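You operate a simulated robot arm through the tools that you are given. There is no shell and no other tool.

You run a simulated two-armed robot. Do the job below in one go: nothing can be reset, and whatever is moved stays where it is left.

JOB
Put the dish on the top of the island bench away on the top of the high bench. Then put the cup from the top of the island bench in the inside of the sink. Then take the cloth from the free end of the island bench and put it in the blue out tray. Then press the white zero button two times. Then open the middle island drawer, take the run list card and put it in the inside of the middle island drawer, then shut the drawer. Then take the beaker from the top of the island bench and put it on top of the black camera. The order counts. Set down upright: cup, run list card, beaker.

It is judged by the outcome, as a careful person would: the job done as asked, and still so three seconds after it is handed in. It fails if anything else is knocked over, pushed out of place, dropped, spilled or broken. Flat cloth is picked up by pressing the open fingertips on it (5 to 10 N) and closing them slowly along it; thin cloth reads only 2 to 8 mm in the jaws.

ROBOT AND FRAMES
Two 7-joint arms with two-finger parallel grippers on one trunk, on a base that drives. Base frame: it is fixed to the floor where the robot stands at the start and does not move with it; the origin is under the middle of the robot, x ahead of it, y to its left, z up; the surface under the hand at the start is at about z = 0.76. Units: m, rad, N and s.
The left shoulder is at the start at [0.02, 0.17, 1.178], the right one opposite. With the tool pointing down near the work surface each hand reaches from about 0.1 to 0.66 m from the robot's upright axis, wherever it stands, measured 20 degrees to its own side. Places, roughly: beaker [1, 0.75, 0.75]; black camera (8x8x9 cm) [0.9, 0.4, 0.8]; blue out tray [1, 0, 0.75]; cloth (5x4x3 cm) [0.8, -0.1, 0.8]; cup (5x5x5 cm) [0.7, -0.1, 0.8]; dish [0.75, 0, 0.75]; high bench [-1.9, 1.9, 0.9]; inside of the middle island drawer [0.6, 0.5, 0.4]; inside of the sink [-1.6, 4.8, 0.6]; middle island drawer [0.6, 0.5, 0.4]; run list card [1, 0.25, 0.75]; white zero button [0.6, 0.1, 0.8]. Payload 3.8 kg a hand.
The tool frame of a hand sits at the grasp point between the pads (the TCP): z along the fingers, y along the line on which they close. The tips reach 0.03 m beyond it. Largest opening 0.11 m; finger width 0.02, thickness 0.01; the body of the gripper, 0.048 by 0.112 m, starts 0.055 m behind the TCP.
Orientation is told as [roll, pitch, yaw] about the base's x, y, z axes, in that order, counted from this pose: with the fingers straight down and closing along the base's y, the tool's x points along the base's -x, its y along +y and its z along -z.

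CONTROLS
- The arms move only by the tool jog_arm. It takes "left_moves", "right_moves" or both (then of equal length, played together; a hand with none holds still); each is a list of rows, each a list of 3 entries, a list of its own where there are three numbers: the finger opening in m, from 0 to 0.11, then the shift along the tool's x, y, z in m, then the turn, a rotation vector about the tool's x, y, z in rad. In form: [[hand, [x, y, z], [rx, ry, rz]], ...]. A call has 1 to 20 rows; each row shifts and turns the commanded pose from where the row before left it, along the tool's axes as they then stand. Each row takes 0.2 s and may step no farther than 0.05 m and 0.15 rad from the row before; otherwise, or with a gripper value out of range, the whole call is refused. A pose out of reach is approached as far as the arm can. The call stops where the force on the tool passes 40 N (or 10 N more than at its start, if that is more) or the arm is blocked; 0.2 s more then pass. Each finger travels about 0.072 m/s and halts on what it meets, pressing with about 33 N; the grip force reading is that of the motor and also rises with nothing between the fingers. The clock runs only during rows and for 0.2 s after the last one: add rows that do not move to give the fingers time. It gives the time, the measured TCP pose, the force on the tool (base axes), the opening and the grip force at its end, in the units of the frame above (readings bear some noise), with the torque about the TCP (base axes, N m) and any sound that the robot's microphone picked up, and new pictures: "pictures" is both (left out), scene, wrist or none (wrist: the cameras of the hands that moved).
- Cameras (640 x 400 px; columns grow to the right, rows downward): "scene" is now at [0.0921, 0.0352, 1.3097]; the picture's right is [0.43, -0.90, 0.00], its down [-0.66, -0.32, -0.68] and it looks along [0.61, 0.29, -0.74] (base axes); focal length 214 px, centre (320, 200). "left" rides on the left gripper at [0.072, -0.017, -0.103] in its tool frame; the picture's right is [0.23, 0.97, 0.00], its down [-0.76, 0.18, -0.62] and it looks along [-0.61, 0.14, 0.78] (tool axes); focal length 222 px, centre (320, 200). "right" rides on the right gripper at [0.072, 0.017, -0.103] in its tool frame; the picture's right is [-0.23, 0.97, 0.00], its down [-0.76, -0.18, -0.62] and it looks along [-0.61, -0.14, 0.78] (tool axes); focal length 222 px, centre (320, 200). There is no depth. A picture from a camera that has moved, and an enlarged one, comes with that camera's place and axes in the base frame and with its lens.
- slide_trunk(by): slides the trunk up (or, below 0, down) by that many m; the arms and the scene camera ride with it, the base frame stays. It gives what a move gives, with no picture.
- steer(legs): drives the robot by 1 to 6 legs, each [ahead, turn to the left] in m and rad, along the robot's own axes; the way and the turn of a leg run together, so that a leg with both is an arc; at most 1.5 m and 3.142 rad a leg. The arms and the cameras ride along, it lands a little off, and it stops where it bumps. It gives what a move gives, and a new picture of the scene camera.
- head_to(pan, tilt): turns the head with the scene camera to pan (to the left, within 1.396 rad either way) and tilt (down, from -0.506 to 1.204), counted from straight ahead of the robot. It gives what a move gives, and a new picture of the scene camera.
- close_up(camera, box): a new picture of the part [left, top, right, bottom] of that camera's present view, enlarged. The clock stands still meanwhile.
- job_done(): hands the job in; it is judged then, once.

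Nothing tells you exact positions but the pictures and the camera data. Unless the task says otherwise, let go and move clear before handing in.

The tools are called after "Call:" as name(argument=value, ...) on one line, values as JSON. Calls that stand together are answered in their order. jog_arm: Moves the arms, as the interface text tells. Its arguments: {"type":"object","properties":{"left_moves":{"type":"array","items":{"type":"array"}},"right_moves":{"type":"array","items":{"type":"array"}},"pictures":{"type":"string","enum":["both","scene","wrist","none"]}},"required":[]} The other tools are called the same way: slide_trunk (by) slides the trunk up or down; steer (legs) drives the base; head_to (pan, tilt) turns the head that bears the scene camera; close_up (camera, box) takes an enlarged picture of a part of a camera's view; job_done () hands the job in.

At the start:

```text
time_s: 0.0
left_ee_pos: [0.443, 0.4053, 1.1215]
left_orientation: [-0.002, 0.0, 0.002]
left_contact_force: [-0.4, -0.7, 0.2]
left_moment: [-0.05, 0.0, 0.0]
left_gripper_width: 0.1103
left_grasp_force: 0.1
right_ee_pos: [0.4832, -0.0502, 1.1632]
right_orientation: [0.0, 0.001, 0.002]
right_contact_force: [0.2, 0.0, 0.5]
right_moment: [0.01, -0.03, -0.02]
right_gripper_width: 0.1099
right_grasp_force: 0.0
trunk travel left (down, up): [-0.275, 0.295]
robot x, y, heading: [0.0019, -0.0025, -0.001]
head pan, tilt: [0.445, 0.827]
```

scene: 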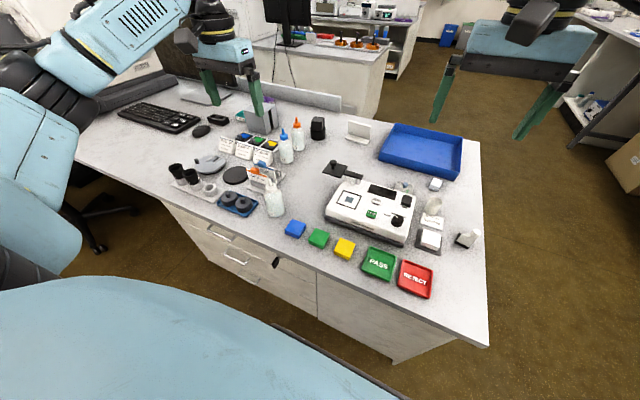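
right: 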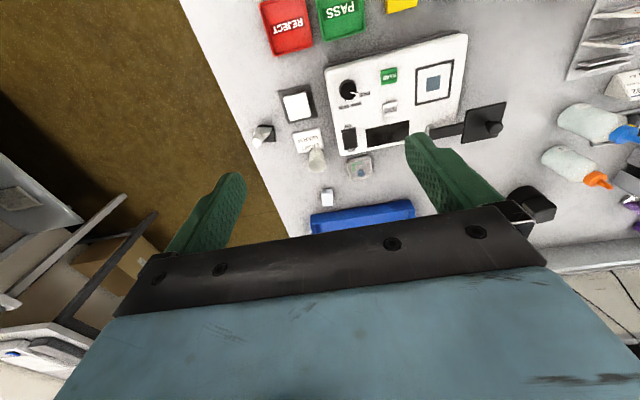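
left: 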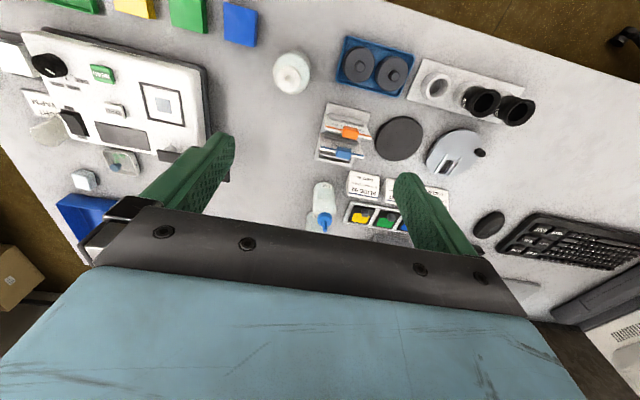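

I see the island bench with a white instrument, coloured trays, a blue out tray, bottles and small items; I need to identify each object first. I'll take enlarged pictures of the bench.

Call:
close_up(camera="scene", box=[320, 110, 500, 300])

Call:
close_up(camera="scene", box=[160, 80, 340, 220])

Call:
close_up(camera="right", box=[220, 40, 480, 240])

Call:
close_up(camera="left", box=[0, 0, 320, 220])

```text
2.11 times, centred on (410, 205) of scene
camera zoom: at [0.0921, 0.0352, 1.3097], right [0.43, -0.9, 0.0], down [-0.66, -0.32, -0.68], along [0.61, 0.29, -0.74], focal length 452 px, centre (130, 190)
```

zoom: 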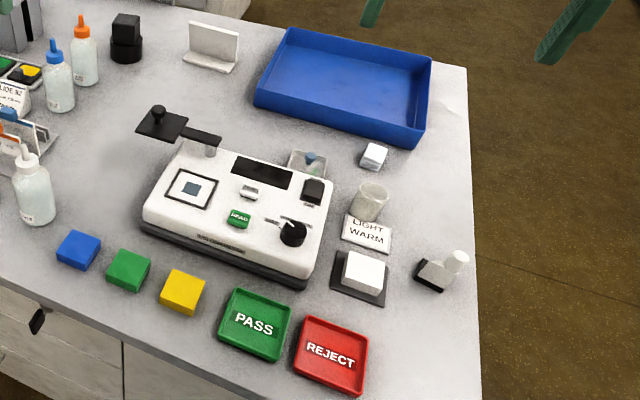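

```text
2.86 times, centred on (250, 150) of scene
camera zoom: at [0.0921, 0.0352, 1.3097], right [0.43, -0.9, 0.0], down [-0.66, -0.32, -0.68], along [0.61, 0.29, -0.74], focal length 613 px, centre (520, 343)
```

zoom: 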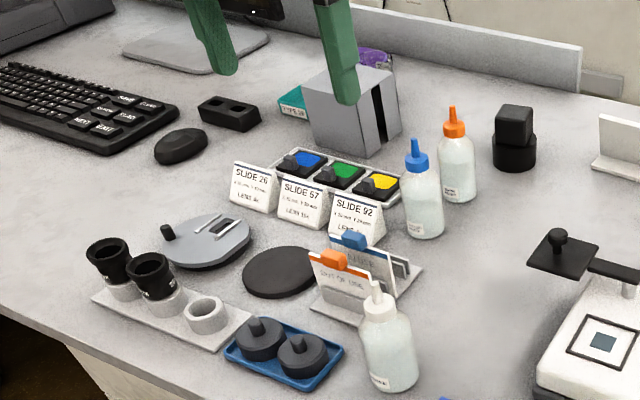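

```text
2.00 times, centred on (350, 140) of right
camera zoom: at [0.4118, -0.0338, 1.2658], right [0.23, 0.97, 0.0], down [0.76, -0.18, 0.62], along [0.61, -0.14, -0.78], focal length 444 px, centre (260, 320)
```

zoom: 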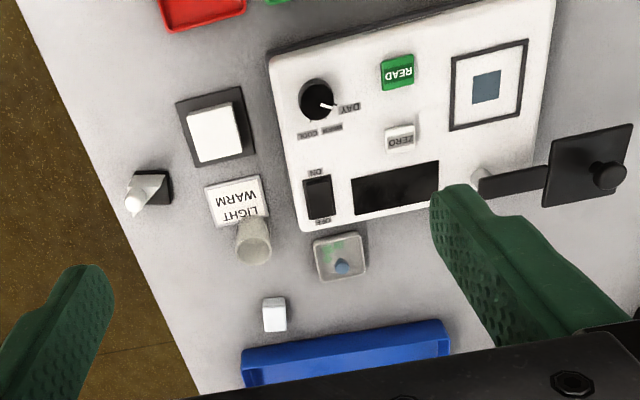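

```text
1.82 times, centred on (160, 110) of left
camera zoom: at [0.371, 0.3896, 1.2251], right [-0.23, 0.97, 0.0], down [0.76, 0.18, 0.62], along [0.61, 0.14, -0.78], focal length 404 px, centre (611, 364)
```

zoom: 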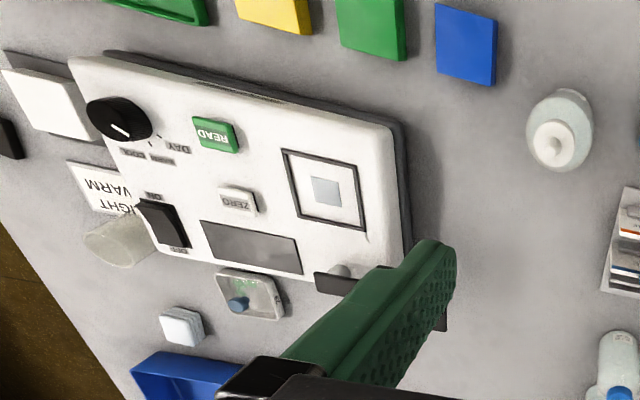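

The dish (square, translucent), cup, small white cloth, instrument with ZERO, card on its stand and black camera are on the bench; the beaker is not clear yet. I'll look around with the head to learn the room.

Call:
head_to(pan=0.6, tilt=0.5)

Call:
head_to(pan=-0.6, tilt=0.5)

Call:
head_to(pan=-1.39, tilt=0.4)

Call:
head_to(pan=1.39, tilt=0.4)

Call:
head_to(pan=0.0, tilt=0.7)

```text
time_s: 0.8
left_ee_pos: [0.4434, 0.4063, 1.1221]
left_orientation: [-0.001, 0.001, -0.001]
left_contact_force: [0.0, -0.6, 0.1]
left_moment: [0.01, -0.01, -0.02]
left_gripper_width: 0.1099
left_grasp_force: 0.0
right_ee_pos: [0.4849, -0.0497, 1.1631]
right_orientation: [0.001, 0.0, -0.001]
right_contact_force: [-0.3, 0.7, 0.3]
right_moment: [0.02, -0.05, 0.01]
right_gripper_width: 0.11
right_grasp_force: 0.0
trunk travel left (down, up): [-0.275, 0.295]
robot x, y, heading: [0.0011, -0.0022, -0.001]
head pan, tilt: [0.6, 0.499]
camera scene: at [0.0956, 0.0524, 1.3378], right [0.56, -0.83, 0.0], down [-0.4, -0.27, -0.88], along [0.72, 0.5, -0.48], focal length 214 px, centre (320, 200)
```

scene: 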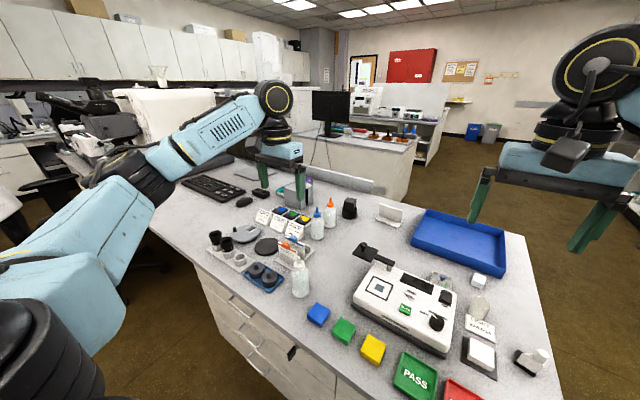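

```text
time_s: 2.2
left_ee_pos: [0.4426, 0.4048, 1.1215]
left_orientation: [0.001, 0.0, 0.001]
left_contact_force: [0.2, -0.6, 0.1]
left_moment: [0.0, -0.01, -0.02]
left_gripper_width: 0.1101
left_grasp_force: 0.1
right_ee_pos: [0.4837, -0.0505, 1.1618]
right_orientation: [-0.001, 0.001, -0.001]
right_contact_force: [-0.2, 0.0, 0.1]
right_moment: [0.01, 0.01, 0.02]
right_gripper_width: 0.1102
right_grasp_force: 0.0
trunk travel left (down, up): [-0.275, 0.295]
robot x, y, heading: [0.0006, 0.002, 0.0]
head pan, tilt: [-0.6, 0.499]
camera scene: at [0.0956, -0.0503, 1.3379], right [-0.56, -0.83, 0.0], down [-0.4, 0.27, -0.88], along [0.72, -0.5, -0.48], focal length 214 px, centre (320, 200)
```

scene: 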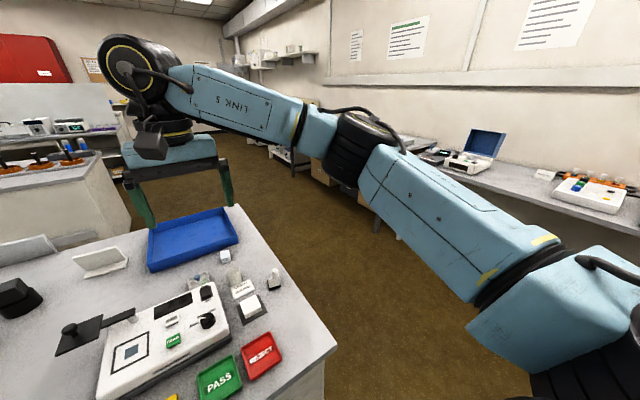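

```text
time_s: 3.4
left_ee_pos: [0.4428, 0.4061, 1.1216]
left_orientation: [0.0, 0.001, 0.002]
left_contact_force: [-0.1, 1.4, 0.2]
left_moment: [0.03, -0.03, 0.02]
left_gripper_width: 0.1101
left_grasp_force: 0.1
right_ee_pos: [0.483, -0.0493, 1.1616]
right_orientation: [0.001, 0.001, 0.0]
right_contact_force: [0.3, 0.2, 0.3]
right_moment: [-0.02, -0.01, -0.04]
right_gripper_width: 0.1102
right_grasp_force: 0.0
trunk travel left (down, up): [-0.275, 0.295]
robot x, y, heading: [-0.0, -0.0012, -0.001]
head pan, tilt: [-1.389, 0.4]
camera scene: at [0.0373, -0.0901, 1.347], right [-0.98, -0.18, 0.0], down [-0.07, 0.38, -0.92], along [0.17, -0.91, -0.39], focal length 214 px, centre (320, 200)
```

scene: 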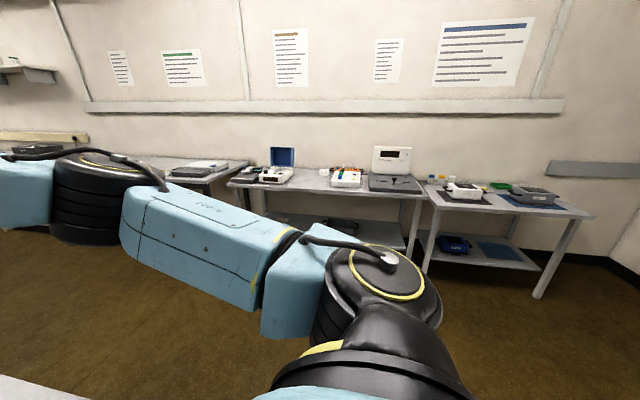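

```text
time_s: 5.8
left_ee_pos: [0.443, 0.4045, 1.1203]
left_orientation: [-0.001, 0.001, 0.003]
left_contact_force: [0.3, 0.4, -1.0]
left_moment: [0.0, 0.03, 0.02]
left_gripper_width: 0.1099
left_grasp_force: 0.0
right_ee_pos: [0.4845, -0.0492, 1.1636]
right_orientation: [-0.001, 0.001, 0.0]
right_contact_force: [0.3, 0.1, -0.1]
right_moment: [-0.03, -0.02, -0.01]
right_gripper_width: 0.11
right_grasp_force: 0.0
trunk travel left (down, up): [-0.275, 0.295]
robot x, y, heading: [-0.0004, -0.0009, -0.003]
head pan, tilt: [1.389, 0.4]
camera scene: at [0.0373, 0.0921, 1.347], right [0.98, -0.18, 0.0], down [-0.07, -0.38, -0.92], along [0.17, 0.91, -0.39], focal length 214 px, centre (320, 200)
```

scene: 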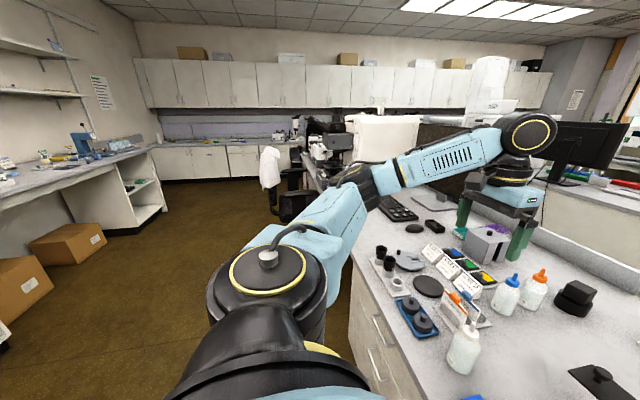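

```text
time_s: 7.3
left_ee_pos: [0.443, 0.4051, 1.1213]
left_orientation: [0.001, -0.001, 0.001]
left_contact_force: [-0.8, -0.8, 0.1]
left_moment: [0.01, 0.0, -0.02]
left_gripper_width: 0.1103
left_grasp_force: 0.0
right_ee_pos: [0.4837, -0.0492, 1.1614]
right_orientation: [0.0, 0.0, 0.001]
right_contact_force: [-0.1, 0.1, -0.2]
right_moment: [0.01, 0.02, -0.05]
right_gripper_width: 0.1098
right_grasp_force: 0.0
trunk travel left (down, up): [-0.275, 0.295]
robot x, y, heading: [-0.0014, 0.003, 0.001]
head pan, tilt: [0.0, 0.7]
camera scene: at [0.1054, 0.0011, 1.3202], right [0.0, -1.0, 0.0], down [-0.64, 0.0, -0.77], along [0.77, 0.0, -0.64], focal length 214 px, centre (320, 200)
```

scene: 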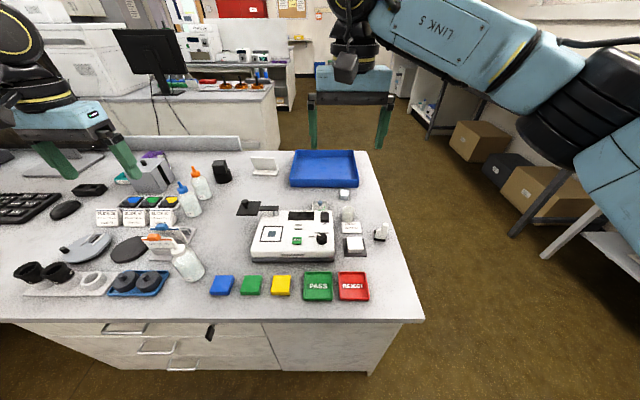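

The high bench is to the left behind (x about -1.9), with the sink in the far corner. I'll zoom on the area where the beaker should be, and on the drawers.

Call:
close_up(camera="scene", box=[100, 130, 300, 255])

Call:
close_up(camera="scene", box=[60, 280, 300, 400])

Call:
close_up(camera="scene", box=[230, 140, 420, 260])

Call:
close_up(camera="left", box=[300, 100, 640, 312])

```text
3.20 times, centred on (200, 192) of scene
camera zoom: at [0.1054, 0.0011, 1.3202], right [0.0, -1.0, 0.0], down [-0.64, 0.0, -0.77], along [0.77, 0.0, -0.64], focal length 686 px, centre (704, 224)
```

zoom: 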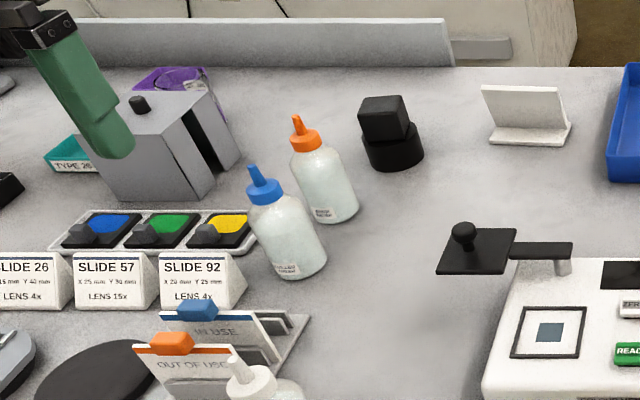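

```text
2.67 times, centred on (180, 340) of scene
camera zoom: at [0.1054, 0.0011, 1.3202], right [0.0, -1.0, 0.0], down [-0.64, 0.0, -0.77], along [0.77, 0.0, -0.64], focal length 572 px, centre (693, -173)
```

zoom: 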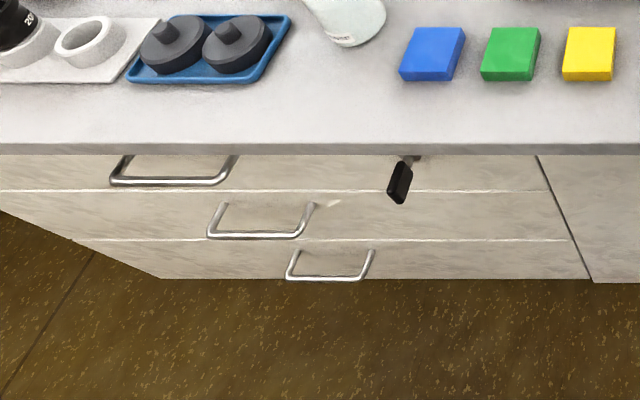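

```text
3.33 times, centred on (325, 200) of scene
camera zoom: at [0.1054, 0.0011, 1.3202], right [0.0, -1.0, 0.0], down [-0.64, 0.0, -0.77], along [0.77, 0.0, -0.64], focal length 715 px, centre (303, 200)
```

zoom: 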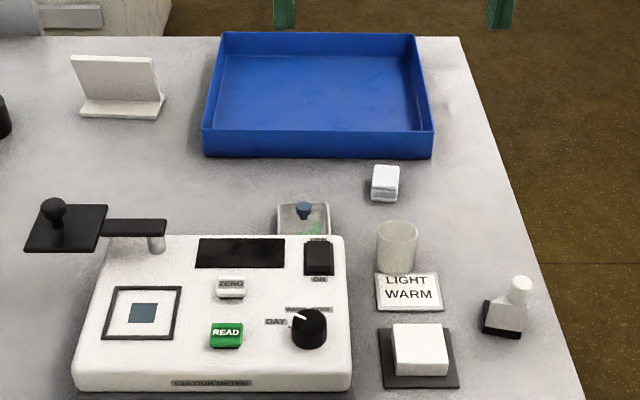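

```text
1.88 times, centred on (470, 206) of left
camera zoom: at [0.371, 0.3896, 1.2251], right [-0.23, 0.97, 0.0], down [0.76, 0.18, 0.62], along [0.61, 0.14, -0.78], focal length 418 px, centre (38, 189)
```

zoom: 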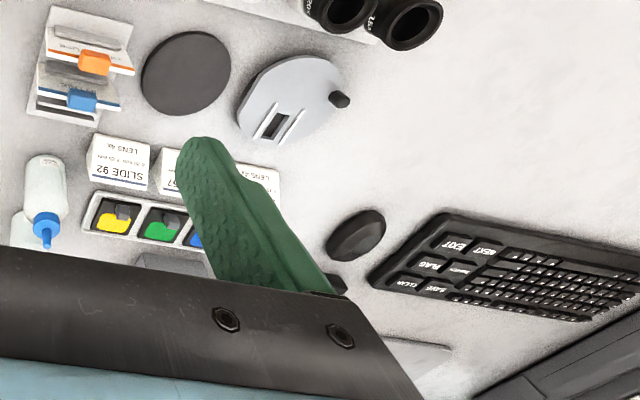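

The purple object behind the grey block is probably the beaker. Next I look straight down to see how much room the base has before the bench.

Call:
head_to(pan=0.0, tilt=1.2)

Call:
head_to(pan=-1.2, tilt=1.0)

```text
time_s: 8.3
left_ee_pos: [0.4426, 0.405, 1.1207]
left_orientation: [0.001, 0.0, 0.002]
left_contact_force: [-0.2, -0.2, -0.6]
left_moment: [0.04, 0.04, 0.05]
left_gripper_width: 0.1098
left_grasp_force: 0.0
right_ee_pos: [0.4836, -0.0497, 1.1637]
right_orientation: [-0.001, -0.001, 0.0]
right_contact_force: [-0.2, 0.3, -0.4]
right_moment: [-0.02, -0.03, 0.01]
right_gripper_width: 0.11
right_grasp_force: 0.0
trunk travel left (down, up): [-0.275, 0.295]
robot x, y, heading: [-0.0002, -0.0007, -0.007]
head pan, tilt: [0.0, 1.201]
camera scene: at [0.0765, 0.001, 1.2842], right [0.0, -1.0, 0.0], down [-0.93, 0.0, -0.36], along [0.36, 0.0, -0.93], focal length 214 px, centre (320, 200)
```

scene: 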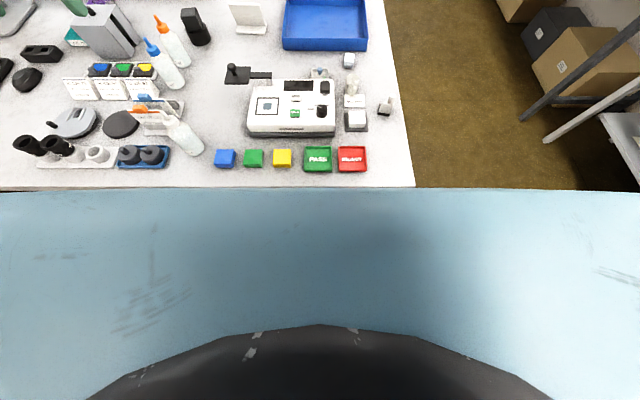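

```text
time_s: 9.7
left_ee_pos: [0.4423, 0.4054, 1.1206]
left_orientation: [0.001, -0.001, 0.002]
left_contact_force: [0.0, 0.4, 0.2]
left_moment: [0.0, 0.04, -0.03]
left_gripper_width: 0.1097
left_grasp_force: 0.0
right_ee_pos: [0.4838, -0.05, 1.1624]
right_orientation: [0.001, 0.0, 0.001]
right_contact_force: [0.1, 0.2, 0.5]
right_moment: [0.01, 0.02, -0.01]
right_gripper_width: 0.1099
right_grasp_force: 0.0
trunk travel left (down, up): [-0.275, 0.295]
robot x, y, heading: [-0.0014, 0.002, 0.001]
head pan, tilt: [-1.201, 1.0]
camera scene: at [0.0457, -0.0639, 1.2968], right [-0.93, -0.36, 0.0], down [-0.3, 0.78, -0.54], along [0.2, -0.5, -0.84], focal length 214 px, centre (320, 200)
```

scene: 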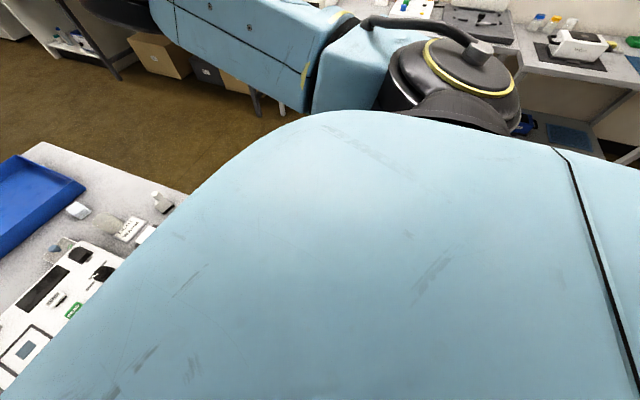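

The base front stays behind x≈0.27 and the bench edge is at x≈0.32, so the dish (~[0.72, 0.0]) is out of comfortable reach from here. I'll drive round to the free end of the bench (y≈-0.25) and work from there.

Call:
steer(legs=[[-0.4, 0], [0, -1.571], [0.8, 0], [0, 1.571], [1.05, 0], [0, 1.571]])

Call:
head_to(pan=0.0, tilt=0.8)

```text
time_s: 32.6
left_ee_pos: [0.2432, -0.3706, 1.1207]
left_orientation: [0.0, 0.0, 1.582]
left_contact_force: [-0.3, 0.2, 0.5]
left_moment: [-0.02, 0.0, -0.01]
left_gripper_width: 0.11
left_grasp_force: 0.0
right_ee_pos: [0.6993, -0.3241, 1.1642]
right_orientation: [-0.001, 0.0, 1.582]
right_contact_force: [-0.4, 0.7, -0.6]
right_moment: [0.04, -0.02, 0.0]
right_gripper_width: 0.1099
right_grasp_force: 0.0
trunk travel left (down, up): [-0.275, 0.295]
robot x, y, heading: [0.6519, -0.8081, 1.579]
head pan, tilt: [-1.201, 1.0]
camera scene: at [0.7175, -0.7609, 1.2968], right [0.37, -0.93, 0.0], down [-0.78, -0.31, -0.54], along [0.5, 0.2, -0.84], focal length 214 px, centre (320, 200)
```

scene: 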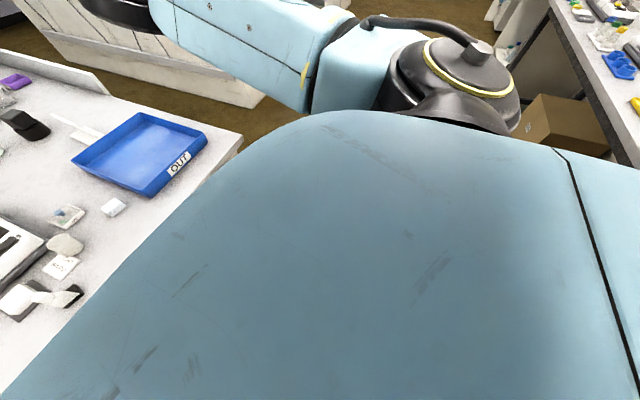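

```text
time_s: 34.0
left_ee_pos: [0.244, -0.3705, 1.1208]
left_orientation: [0.001, -0.001, 1.582]
left_contact_force: [0.2, -0.1, -0.8]
left_moment: [-0.01, -0.02, -0.03]
left_gripper_width: 0.11
left_grasp_force: 0.0
right_ee_pos: [0.6993, -0.3235, 1.1628]
right_orientation: [-0.001, 0.001, 1.581]
right_contact_force: [0.8, -0.9, 0.5]
right_moment: [0.03, -0.03, 0.02]
right_gripper_width: 0.11
right_grasp_force: 0.1
trunk travel left (down, up): [-0.275, 0.295]
robot x, y, heading: [0.6564, -0.8057, 1.58]
head pan, tilt: [0.0, 0.799]
camera scene: at [0.6522, -0.706, 1.3119], right [1.0, 0.01, 0.0], down [0.01, -0.72, -0.7], along [-0.01, 0.7, -0.72], focal length 214 px, centre (320, 200)
```

scene: 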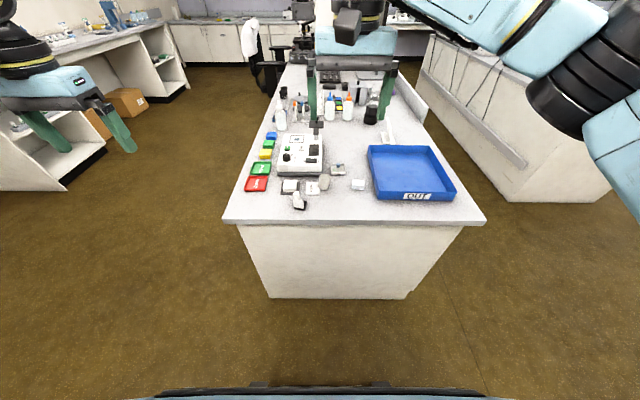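

I'm now at the free end facing it, with the dish, cup and cloth close to the near edge. I'll drive 0.22 m closer and look at the objects.

Call:
steer(legs=[[0.22, 0]])

Call:
close_up(camera="scene", box=[220, 130, 480, 290])

Call:
close_up(camera="right", box=[100, 0, 600, 312])

```text
time_s: 35.7
left_ee_pos: [0.2421, -0.1515, 1.121]
left_orientation: [0.001, -0.001, 1.58]
left_contact_force: [1.3, -0.4, 0.1]
left_moment: [0.0, -0.03, 0.01]
left_gripper_width: 0.1102
left_grasp_force: 0.0
right_ee_pos: [0.6965, -0.1048, 1.1629]
right_orientation: [0.0, 0.002, 1.58]
right_contact_force: [0.1, -0.1, -1.2]
right_moment: [0.04, 0.01, 0.0]
right_gripper_width: 0.1102
right_grasp_force: 0.0
trunk travel left (down, up): [-0.275, 0.295]
robot x, y, heading: [0.6477, -0.5937, 1.576]
head pan, tilt: [0.0, 0.799]
camera scene: at [0.65, -0.4868, 1.3118], right [1.0, 0.01, 0.0], down [0.01, -0.72, -0.7], along [-0.01, 0.7, -0.72], focal length 214 px, centre (320, 200)
```

scene: 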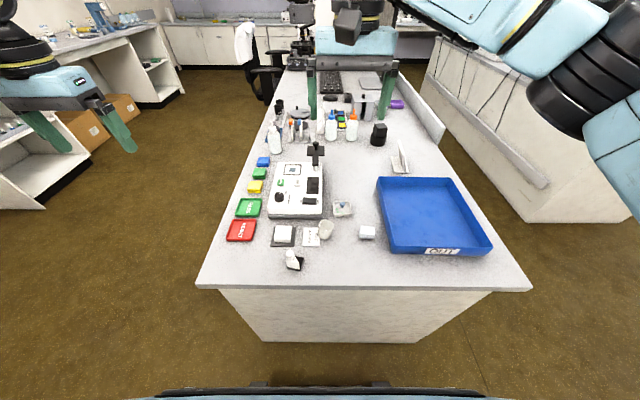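

```text
2.46 times, centred on (350, 210) of scene
camera zoom: at [0.65, -0.4868, 1.3118], right [1.0, 0.01, 0.0], down [0.01, -0.72, -0.7], along [-0.01, 0.7, -0.72], focal length 528 px, centre (246, 175)
```

zoom: 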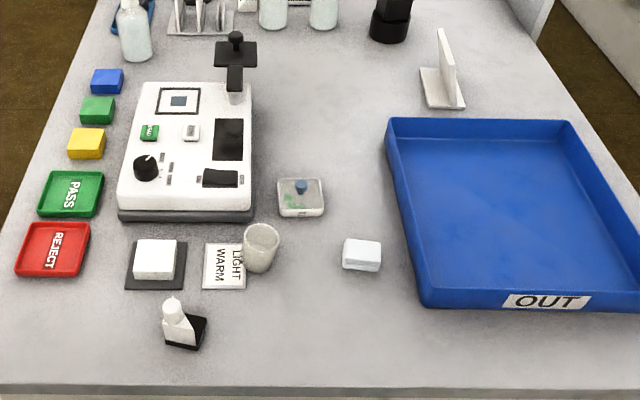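

```text
1.28 times, centred on (350, 156) of right
camera zoom: at [0.6807, -0.1788, 1.2655], right [-0.98, 0.22, 0.0], down [0.17, 0.76, 0.62], along [0.14, 0.61, -0.78], focal length 284 px, centre (282, 256)
```

zoom: 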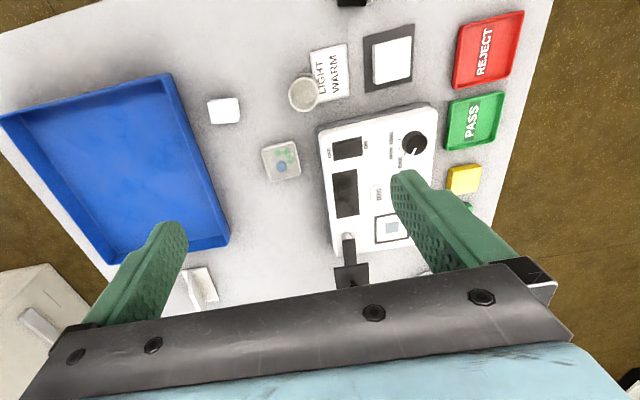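

The dish is at about [0.72, 0.00], roughly 6 cm square and aligned with the bench, with clear space either side. I'll bring the right hand above it and check with the wrist camera.

Call:
jog_arm(right_moves=[[0.09, [-0.034, -0.008, 0], [0, 0, 0]], [0.09, [-0.034, -0.008, 0.02], [0, 0, 0]], [0.09, [-0.035, -0.0085, 0.04], [0, 0, 0]], [0.09, [0, 0, 0.05], [0, 0, 0]], [0.09, [0, 0, 0.05], [0, 0, 0]], [0.09, [0, 0, 0.05], [0, 0, 0]], [0.09, [0, 0, 0.03], [0, 0, 0]], [0.09, [0, 0, 0], [0, 0, 0]]], pictures="both")

```text
refused: row 3 steps farther than a row can; nothing moved
```

Call:
jog_arm(right_moves=[[0.09, [-0.034, -0.008, 0], [0, 0, 0]], [0.09, [-0.034, -0.008, 0.02], [0, 0, 0]], [0.09, [-0.035, -0.0085, 0.03], [0, 0, 0]], [0.09, [0, 0, 0.05], [0, 0, 0]], [0.09, [0, 0, 0.05], [0, 0, 0]], [0.09, [0, 0, 0.05], [0, 0, 0]], [0.09, [0, 0, 0.04], [0, 0, 0]], [0.09, [0, 0, 0], [0, 0, 0]]], pictures="both")

```text
time_s: 37.5
left_ee_pos: [0.2419, -0.1512, 1.1215]
left_orientation: [0.001, -0.001, 1.582]
left_contact_force: [1.2, -0.3, -0.5]
left_moment: [-0.01, 0.01, -0.01]
left_gripper_width: 0.1099
left_grasp_force: 0.0
right_ee_pos: [0.72, -0.0029, 0.9243]
right_orientation: [0.0, -0.001, 1.581]
right_contact_force: [-0.2, -0.2, 0.8]
right_moment: [0.0, 0.0, 0.0]
right_gripper_width: 0.09
right_grasp_force: 0.3
trunk travel left (down, up): [-0.275, 0.295]
robot x, y, heading: [0.6494, -0.5929, 1.579]
head pan, tilt: [0.0, 0.799]
camera scene: at [0.6501, -0.4879, 1.312], right [1.0, 0.01, 0.0], down [0.01, -0.72, -0.7], along [-0.01, 0.7, -0.72], focal length 214 px, centre (320, 200)
camera right: at [0.7046, -0.0762, 1.0264], right [-0.98, 0.22, 0.0], down [0.17, 0.76, 0.62], along [0.14, 0.61, -0.78], focal length 222 px, centre (320, 200)
```

scene: 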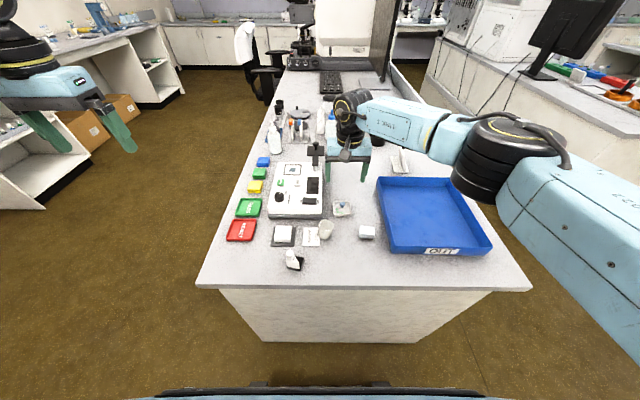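
right: 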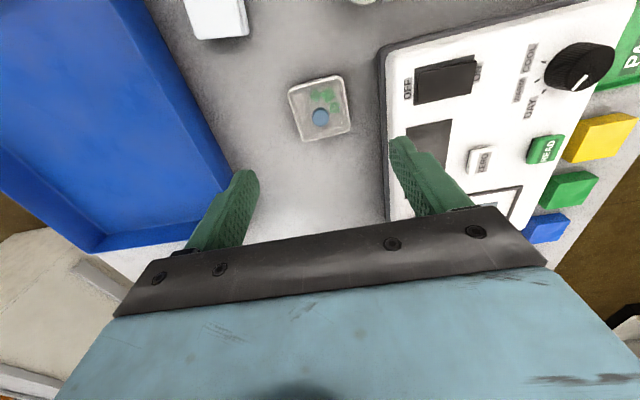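

The dish is confirmed at [0.720, -0.003] right under the hand. I'll descend to about z=0.797 (tips near 0.767), keeping the jaws open.

Call:
jog_arm(right_moves=[[0.09, [0, 0, 0.035], [0, 0, 0]], [0.09, [0, 0, 0.035], [0, 0, 0]], [0.09, [0, 0, 0.03], [0, 0, 0]], [0.09, [0, 0, 0.02], [0, 0, 0]], [0.09, [0, 0, 0.007], [0, 0, 0]], [0.09, [0, 0, 0], [0, 0, 0]]], pictures="wrist")

Call:
close_up(camera="scene", box=[290, 150, 420, 250])

```text
time_s: 38.9
left_ee_pos: [0.2423, -0.1513, 1.1203]
left_orientation: [0.0, 0.0, 1.581]
left_contact_force: [-0.3, -0.2, 0.7]
left_moment: [0.0, -0.02, 0.03]
left_gripper_width: 0.1101
left_grasp_force: 0.1
right_ee_pos: [0.7198, -0.0032, 0.7967]
right_orientation: [0.0, -0.001, 1.58]
right_contact_force: [0.8, 0.4, 0.5]
right_moment: [0.0, -0.03, -0.02]
right_gripper_width: 0.0901
right_grasp_force: 0.0
trunk travel left (down, up): [-0.275, 0.295]
robot x, y, heading: [0.653, -0.5922, 1.577]
head pan, tilt: [0.0, 0.799]
camera right: at [0.7041, -0.0764, 0.899], right [-0.98, 0.22, 0.0], down [0.17, 0.76, 0.62], along [0.14, 0.61, -0.78], focal length 222 px, centre (320, 200)
```

right: 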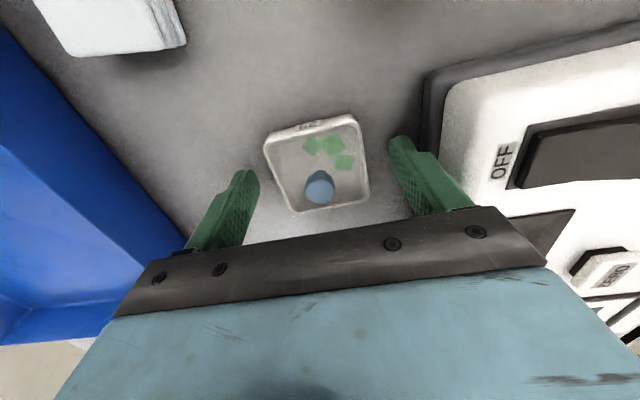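

```text
4.00 times, centred on (355, 200) of scene
camera zoom: at [0.6501, -0.4878, 1.3119], right [1.0, 0.01, 0.0], down [0.01, -0.72, -0.7], along [-0.01, 0.7, -0.72], focal length 858 px, centre (180, 200)
```

zoom: 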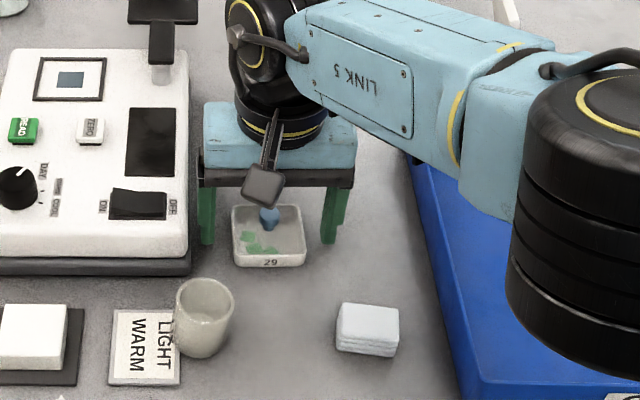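

The dish (label 29, with a blue and green content) sits between the fingers. I'll lower 4 mm more and close on it.

Call:
jog_arm(right_moves=[[0.09, [0, 0, 0.004], [0, 0, 0]], [0.075, [0, 0, 0], [0, 0, 0]], [0.068, [0, 0, 0], [0, 0, 0]], [0.062, [0, 0, 0], [0, 0, 0]], [0.056, [0, 0, 0], [0, 0, 0]], [0.05, [0, 0, 0], [0, 0, 0]], [0.05, [0, 0, 0], [0, 0, 0]]], pictures="wrist")

```text
time_s: 40.5
left_ee_pos: [0.243, -0.1519, 1.1217]
left_orientation: [-0.001, 0.0, 1.581]
left_contact_force: [0.1, -0.3, 0.0]
left_moment: [0.01, 0.01, 0.02]
left_gripper_width: 0.1101
left_grasp_force: 0.0
right_ee_pos: [0.7204, -0.0025, 0.7922]
right_orientation: [-0.001, -0.001, 1.579]
right_contact_force: [0.2, 0.5, 0.1]
right_moment: [-0.01, -0.01, 0.01]
right_gripper_width: 0.0596
right_grasp_force: 33.1
trunk travel left (down, up): [-0.275, 0.295]
robot x, y, heading: [0.652, -0.5921, 1.58]
head pan, tilt: [0.0, 0.799]
camera right: at [0.7042, -0.0761, 0.8952], right [-0.98, 0.22, 0.0], down [0.17, 0.76, 0.62], along [0.14, 0.61, -0.78], focal length 222 px, centre (320, 200)
```

right: 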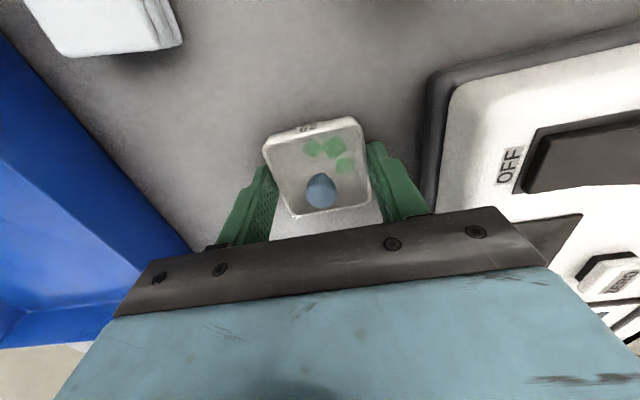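

The dish is gripped (0.0596 m, 33 N). I'll lift it smoothly and draw the hand back.

Call:
jog_arm(right_moves=[[0.05, [0, 0, -0.01], [0, 0, 0]], [0.05, [0, 0, -0.02], [0, 0, 0]], [0.05, [0, 0, -0.03], [0, 0, 0]], [0.05, [0, 0, -0.035], [0, 0, 0]], [0.05, [0, 0, -0.035], [0, 0, 0]], [0.05, [0, 0, -0.035], [0, 0, 0]], [0.05, [0, 0, -0.035], [0, 0, 0]], [0.05, [0, 0, -0.035], [0, 0, 0]], [0.05, [0.01, 0, -0.035], [0, 0, 0]], [0.05, [0.025, 0, -0.025], [0, 0, 0]], [0.05, [0.03, 0, -0.015], [0, 0, 0]], [0.05, [0.03, 0, 0], [0, 0, 0]], [0.05, [0.015, 0, 0], [0, 0, 0]], [0.05, [0, 0, 0], [0, 0, 0]]], pictures="both")

```text
time_s: 43.5
left_ee_pos: [0.2427, -0.1528, 1.1212]
left_orientation: [0.0, 0.0, 1.582]
left_contact_force: [0.0, 0.8, 0.0]
left_moment: [0.01, 0.03, 0.0]
left_gripper_width: 0.1098
left_grasp_force: 0.0
right_ee_pos: [0.7207, -0.113, 1.1026]
right_orientation: [0.0, 0.0, 1.58]
right_contact_force: [0.1, 0.1, -0.3]
right_moment: [0.0, -0.01, -0.01]
right_gripper_width: 0.0501
right_grasp_force: 0.1
trunk travel left (down, up): [-0.275, 0.295]
robot x, y, heading: [0.6529, -0.5875, 1.574]
head pan, tilt: [0.0, 0.799]
camera scene: at [0.6501, -0.4877, 1.3119], right [1.0, 0.01, 0.0], down [0.01, -0.72, -0.7], along [-0.01, 0.7, -0.72], focal length 214 px, centre (320, 200)
camera right: at [0.7051, -0.1862, 1.2049], right [-0.98, 0.22, 0.0], down [0.17, 0.76, 0.62], along [0.14, 0.61, -0.78], focal length 222 px, centre (320, 200)
```

scene: 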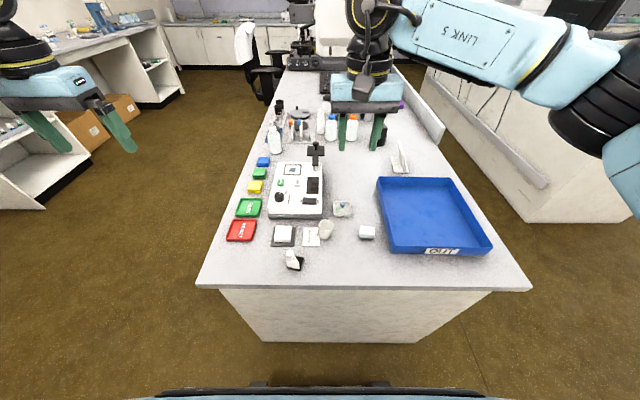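
right: 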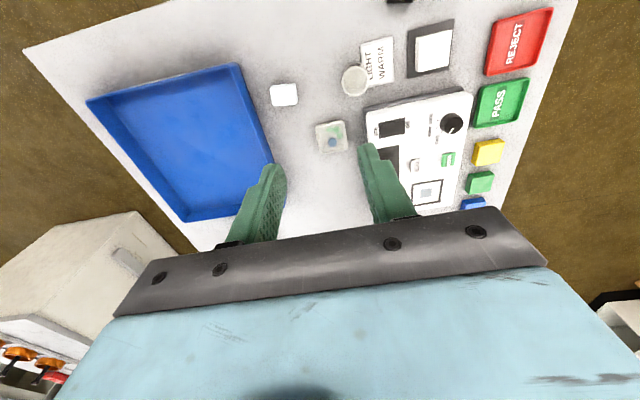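

The dish slipped out and still stands on the bench; the jaws are empty. I'll check its state.

Call:
close_up(camera="scene", box=[290, 160, 410, 250])

Call:
close_up(camera="right", box=[260, 50, 420, 180])

```text
4.44 times, centred on (350, 205) of scene
camera zoom: at [0.6501, -0.4877, 1.3119], right [1.0, 0.01, 0.0], down [0.01, -0.72, -0.7], along [-0.01, 0.7, -0.72], focal length 953 px, centre (187, 178)
```

zoom: 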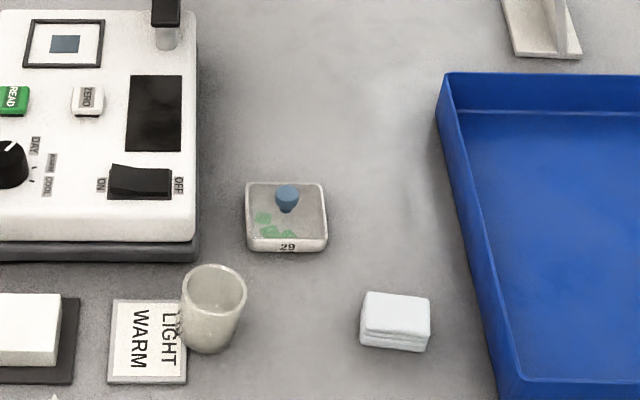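

```text
3.08 times, centred on (340, 115) of right
camera zoom: at [0.7051, -0.1862, 1.2049], right [-0.98, 0.22, 0.0], down [0.17, 0.76, 0.62], along [0.14, 0.61, -0.78], focal length 684 px, centre (258, 462)
```

zoom: 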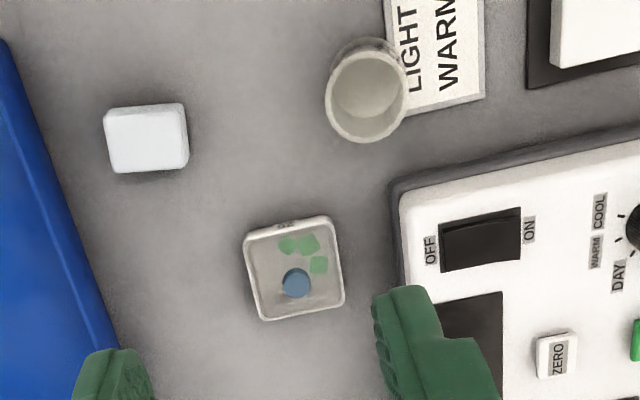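

The dish is undisturbed; it is shallow and my tips sat too high. I'll go back over it and lower in small steps until the tips feel the bench.

Call:
jog_arm(right_moves=[[0.09, [-0.03, 0, 0], [0, 0, 0]], [0.09, [-0.04, 0, 0], [0, 0, 0]], [0.09, [-0.04, 0, 0.02], [0, 0, 0]], [0.09, [0, 0, 0.04], [0, 0, 0]], [0.09, [0, 0, 0.05], [0, 0, 0]], [0.09, [0, 0, 0.05], [0, 0, 0]], [0.09, [0, 0, 0.05], [0, 0, 0]], [0.09, [0, 0, 0.05], [0, 0, 0]], [0.09, [0, 0, 0.03], [0, 0, 0]], [0.09, [0, 0, 0.02], [0, 0, 0]], [0.09, [0, 0, 0.004], [0, 0, 0]], [0.09, [0, 0, 0], [0, 0, 0]]], pictures="none")

Call:
jog_arm(right_moves=[[0.09, [0, 0, 0.003], [0, 0, 0]], [0.09, [0, 0, 0], [0, 0, 0]]], pictures="none")

```text
time_s: 46.1
left_ee_pos: [0.2416, -0.153, 1.1222]
left_orientation: [0.0, 0.001, 1.581]
left_contact_force: [0.3, 0.3, 0.1]
left_moment: [0.0, 0.0, 0.02]
left_gripper_width: 0.11
left_grasp_force: 0.1
right_ee_pos: [0.7206, -0.0028, 0.789]
right_orientation: [0.0, -0.006, 1.582]
right_contact_force: [-2.5, 1.6, 13.6]
right_moment: [-0.09, -0.55, 0.12]
right_gripper_width: 0.0892
right_grasp_force: 0.0
trunk travel left (down, up): [-0.275, 0.295]
robot x, y, heading: [0.6518, -0.5916, 1.58]
head pan, tilt: [0.0, 0.799]
```

```text
time_s: 46.7
left_ee_pos: [0.2403, -0.1534, 1.1213]
left_orientation: [0.0, -0.003, 1.58]
left_contact_force: [-0.3, 0.6, 0.4]
left_moment: [-0.05, -0.02, 0.01]
left_gripper_width: 0.1098
left_grasp_force: 0.0
right_ee_pos: [0.7201, -0.0035, 0.7906]
right_orientation: [0.0, -0.011, 1.582]
right_contact_force: [-5.4, 10.9, 33.0]
right_moment: [0.02, -0.84, 0.47]
right_gripper_width: 0.0891
right_grasp_force: 0.0
right hand out of reach, approached as far as the arm can: row 1
trunk travel left (down, up): [-0.275, 0.295]
robot x, y, heading: [0.6507, -0.5905, 1.581]
head pan, tilt: [0.0, 0.799]
```

The tips touch the bench at TCP z≈0.790, so the bench top is at z≈0.760, and this spot is near the arm's reach limit. I'll look closely at the dish between the fingers, then move the base nearer for a better posture.

Call:
jog_arm(right_moves=[[0.09, [0, 0, -0.005], [0, 0, 0]], [0.09, [0, 0, 0], [0, 0, 0]]], pictures="none")

Call:
close_up(camera="right", box=[220, 90, 430, 225])

Call:
close_up(camera="scene", box=[315, 185, 375, 225])

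```text
time_s: 47.3
left_ee_pos: [0.2427, -0.1529, 1.1205]
left_orientation: [0.0, 0.0, 1.581]
left_contact_force: [0.3, 0.8, -0.3]
left_moment: [0.01, 0.03, -0.02]
left_gripper_width: 0.1097
left_grasp_force: 0.0
right_ee_pos: [0.7227, -0.0065, 0.7884]
right_orientation: [0.0, 0.0, 1.576]
right_contact_force: [0.4, 3.8, 15.1]
right_moment: [0.15, 0.56, -0.35]
right_gripper_width: 0.0899
right_grasp_force: 0.1
trunk travel left (down, up): [-0.275, 0.295]
robot x, y, heading: [0.6484, -0.5911, 1.577]
head pan, tilt: [0.0, 0.799]
```

```text
2.96 times, centred on (325, 158) of right
camera zoom: at [0.706, -0.0798, 0.8931], right [-0.98, 0.22, 0.0], down [0.17, 0.76, 0.62], along [0.14, 0.61, -0.78], focal length 658 px, centre (305, 326)
```

zoom: 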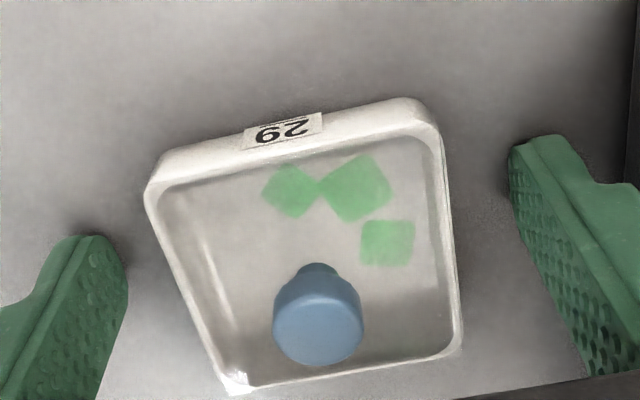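

```text
10.00 times, centred on (345, 205) of scene
camera zoom: at [0.6501, -0.4888, 1.312], right [1.0, 0.01, 0.0], down [0.01, -0.72, -0.7], along [-0.01, 0.7, -0.72], focal length 2145 px, centre (70, 150)
```

zoom: 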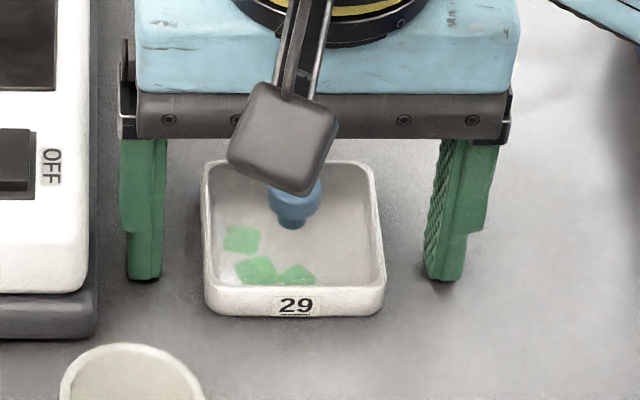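

The dish is about 1.5 cm tall with a small blue knob-like thing near its middle. I'll raise the hand, drive 8 cm closer, and come back for a second grip low on its walls.

Call:
jog_arm(right_moves=[[0.09, [0, 0, -0.02], [0, 0, 0]], [0.09, [0, 0, -0.04], [0, 0, 0]], [0.09, [0, 0, -0.05], [0, 0, 0]], [0.09, [0, 0, -0.05], [0, 0, 0]], [0.09, [0.04, 0, -0.02], [0, 0, 0]], [0.09, [0.04, 0, 0], [0, 0, 0]], [0.09, [0, 0, 0], [0, 0, 0]]], pictures="none")

Call:
steer(legs=[[0.08, 0]])

Call:
close_up(camera="right", box=[220, 0, 460, 150])

```text
time_s: 48.9
left_ee_pos: [0.2412, -0.1528, 1.1216]
left_orientation: [0.0, 0.0, 1.581]
left_contact_force: [0.2, -0.3, -0.1]
left_moment: [0.04, 0.0, -0.04]
left_gripper_width: 0.1099
left_grasp_force: 0.2
right_ee_pos: [0.7221, -0.0874, 0.9706]
right_orientation: [0.0, 0.0, 1.579]
right_contact_force: [0.3, 0.2, -0.5]
right_moment: [0.0, 0.03, 0.02]
right_gripper_width: 0.0897
right_grasp_force: 0.2
trunk travel left (down, up): [-0.275, 0.295]
robot x, y, heading: [0.6512, -0.5917, 1.579]
head pan, tilt: [0.0, 0.799]
```

```text
time_s: 50.0
left_ee_pos: [0.2404, -0.0715, 1.12]
left_orientation: [0.0, 0.0, 1.578]
left_contact_force: [-0.7, 0.5, 0.3]
left_moment: [0.0, 0.0, -0.01]
left_gripper_width: 0.1099
left_grasp_force: 0.1
right_ee_pos: [0.7211, -0.0061, 0.9694]
right_orientation: [0.0, 0.0, 1.581]
right_contact_force: [-0.4, -0.1, -0.4]
right_moment: [-0.03, -0.01, 0.0]
right_gripper_width: 0.0898
right_grasp_force: 0.1
trunk travel left (down, up): [-0.275, 0.295]
robot x, y, heading: [0.6507, -0.5123, 1.585]
head pan, tilt: [0.0, 0.799]
camera scene: at [0.6493, -0.4076, 1.3118], right [1.0, 0.01, 0.0], down [0.01, -0.72, -0.7], along [-0.01, 0.7, -0.72], focal length 214 px, centre (320, 200)
```

scene: 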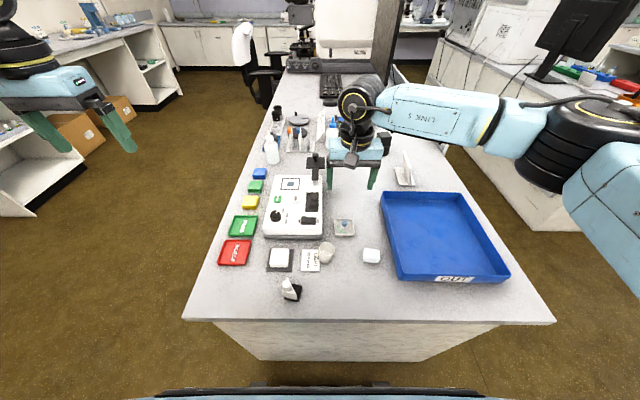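

```text
2.67 times, centred on (340, 75) of right
camera zoom: at [0.7053, -0.0802, 1.0732], right [-0.98, 0.22, 0.0], down [0.17, 0.76, 0.62], along [0.14, 0.61, -0.78], focal length 592 px, centre (267, 533)
```

zoom: 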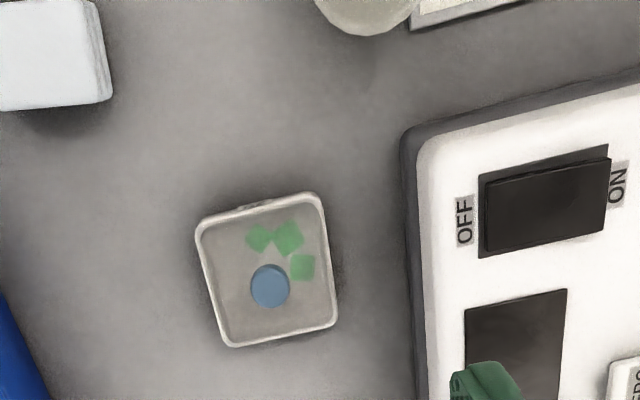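

I'm nearer now. I'll zoom on the dish from the head camera to understand the blue knob at its centre.

Call:
close_up(camera="scene", box=[320, 210, 370, 245])

Call:
close_up(camera="right", box=[280, 60, 350, 135])

```text
11.43 times, centred on (345, 228) of scene
camera zoom: at [0.6493, -0.4076, 1.3118], right [1.0, 0.01, 0.0], down [0.01, -0.72, -0.7], along [-0.01, 0.7, -0.72], focal length 2451 px, centre (34, -114)
```

zoom: 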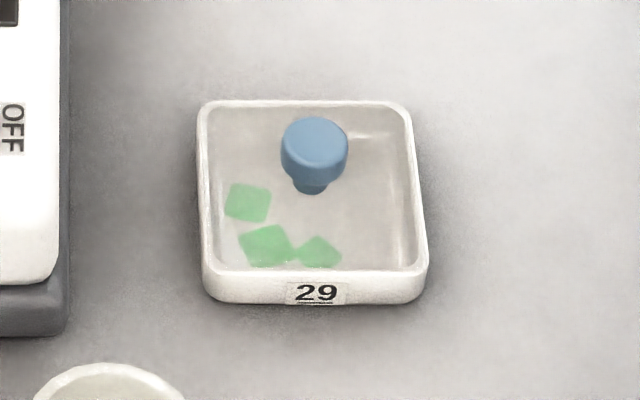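

```text
5.33 times, centred on (315, 98) of right
camera zoom: at [0.7053, -0.0802, 1.0732], right [-0.98, 0.22, 0.0], down [0.17, 0.76, 0.62], along [0.14, 0.61, -0.78], focal length 1185 px, centre (347, 747)
```

zoom: 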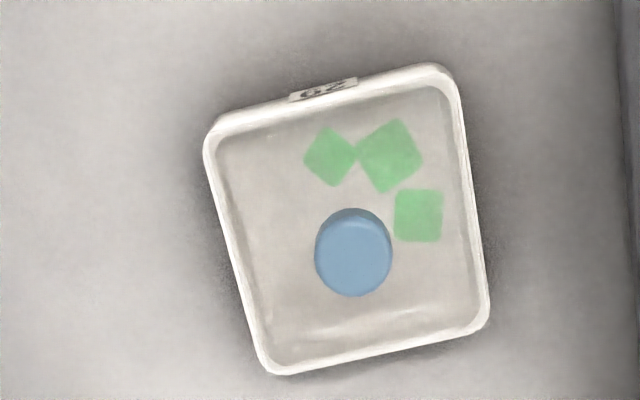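

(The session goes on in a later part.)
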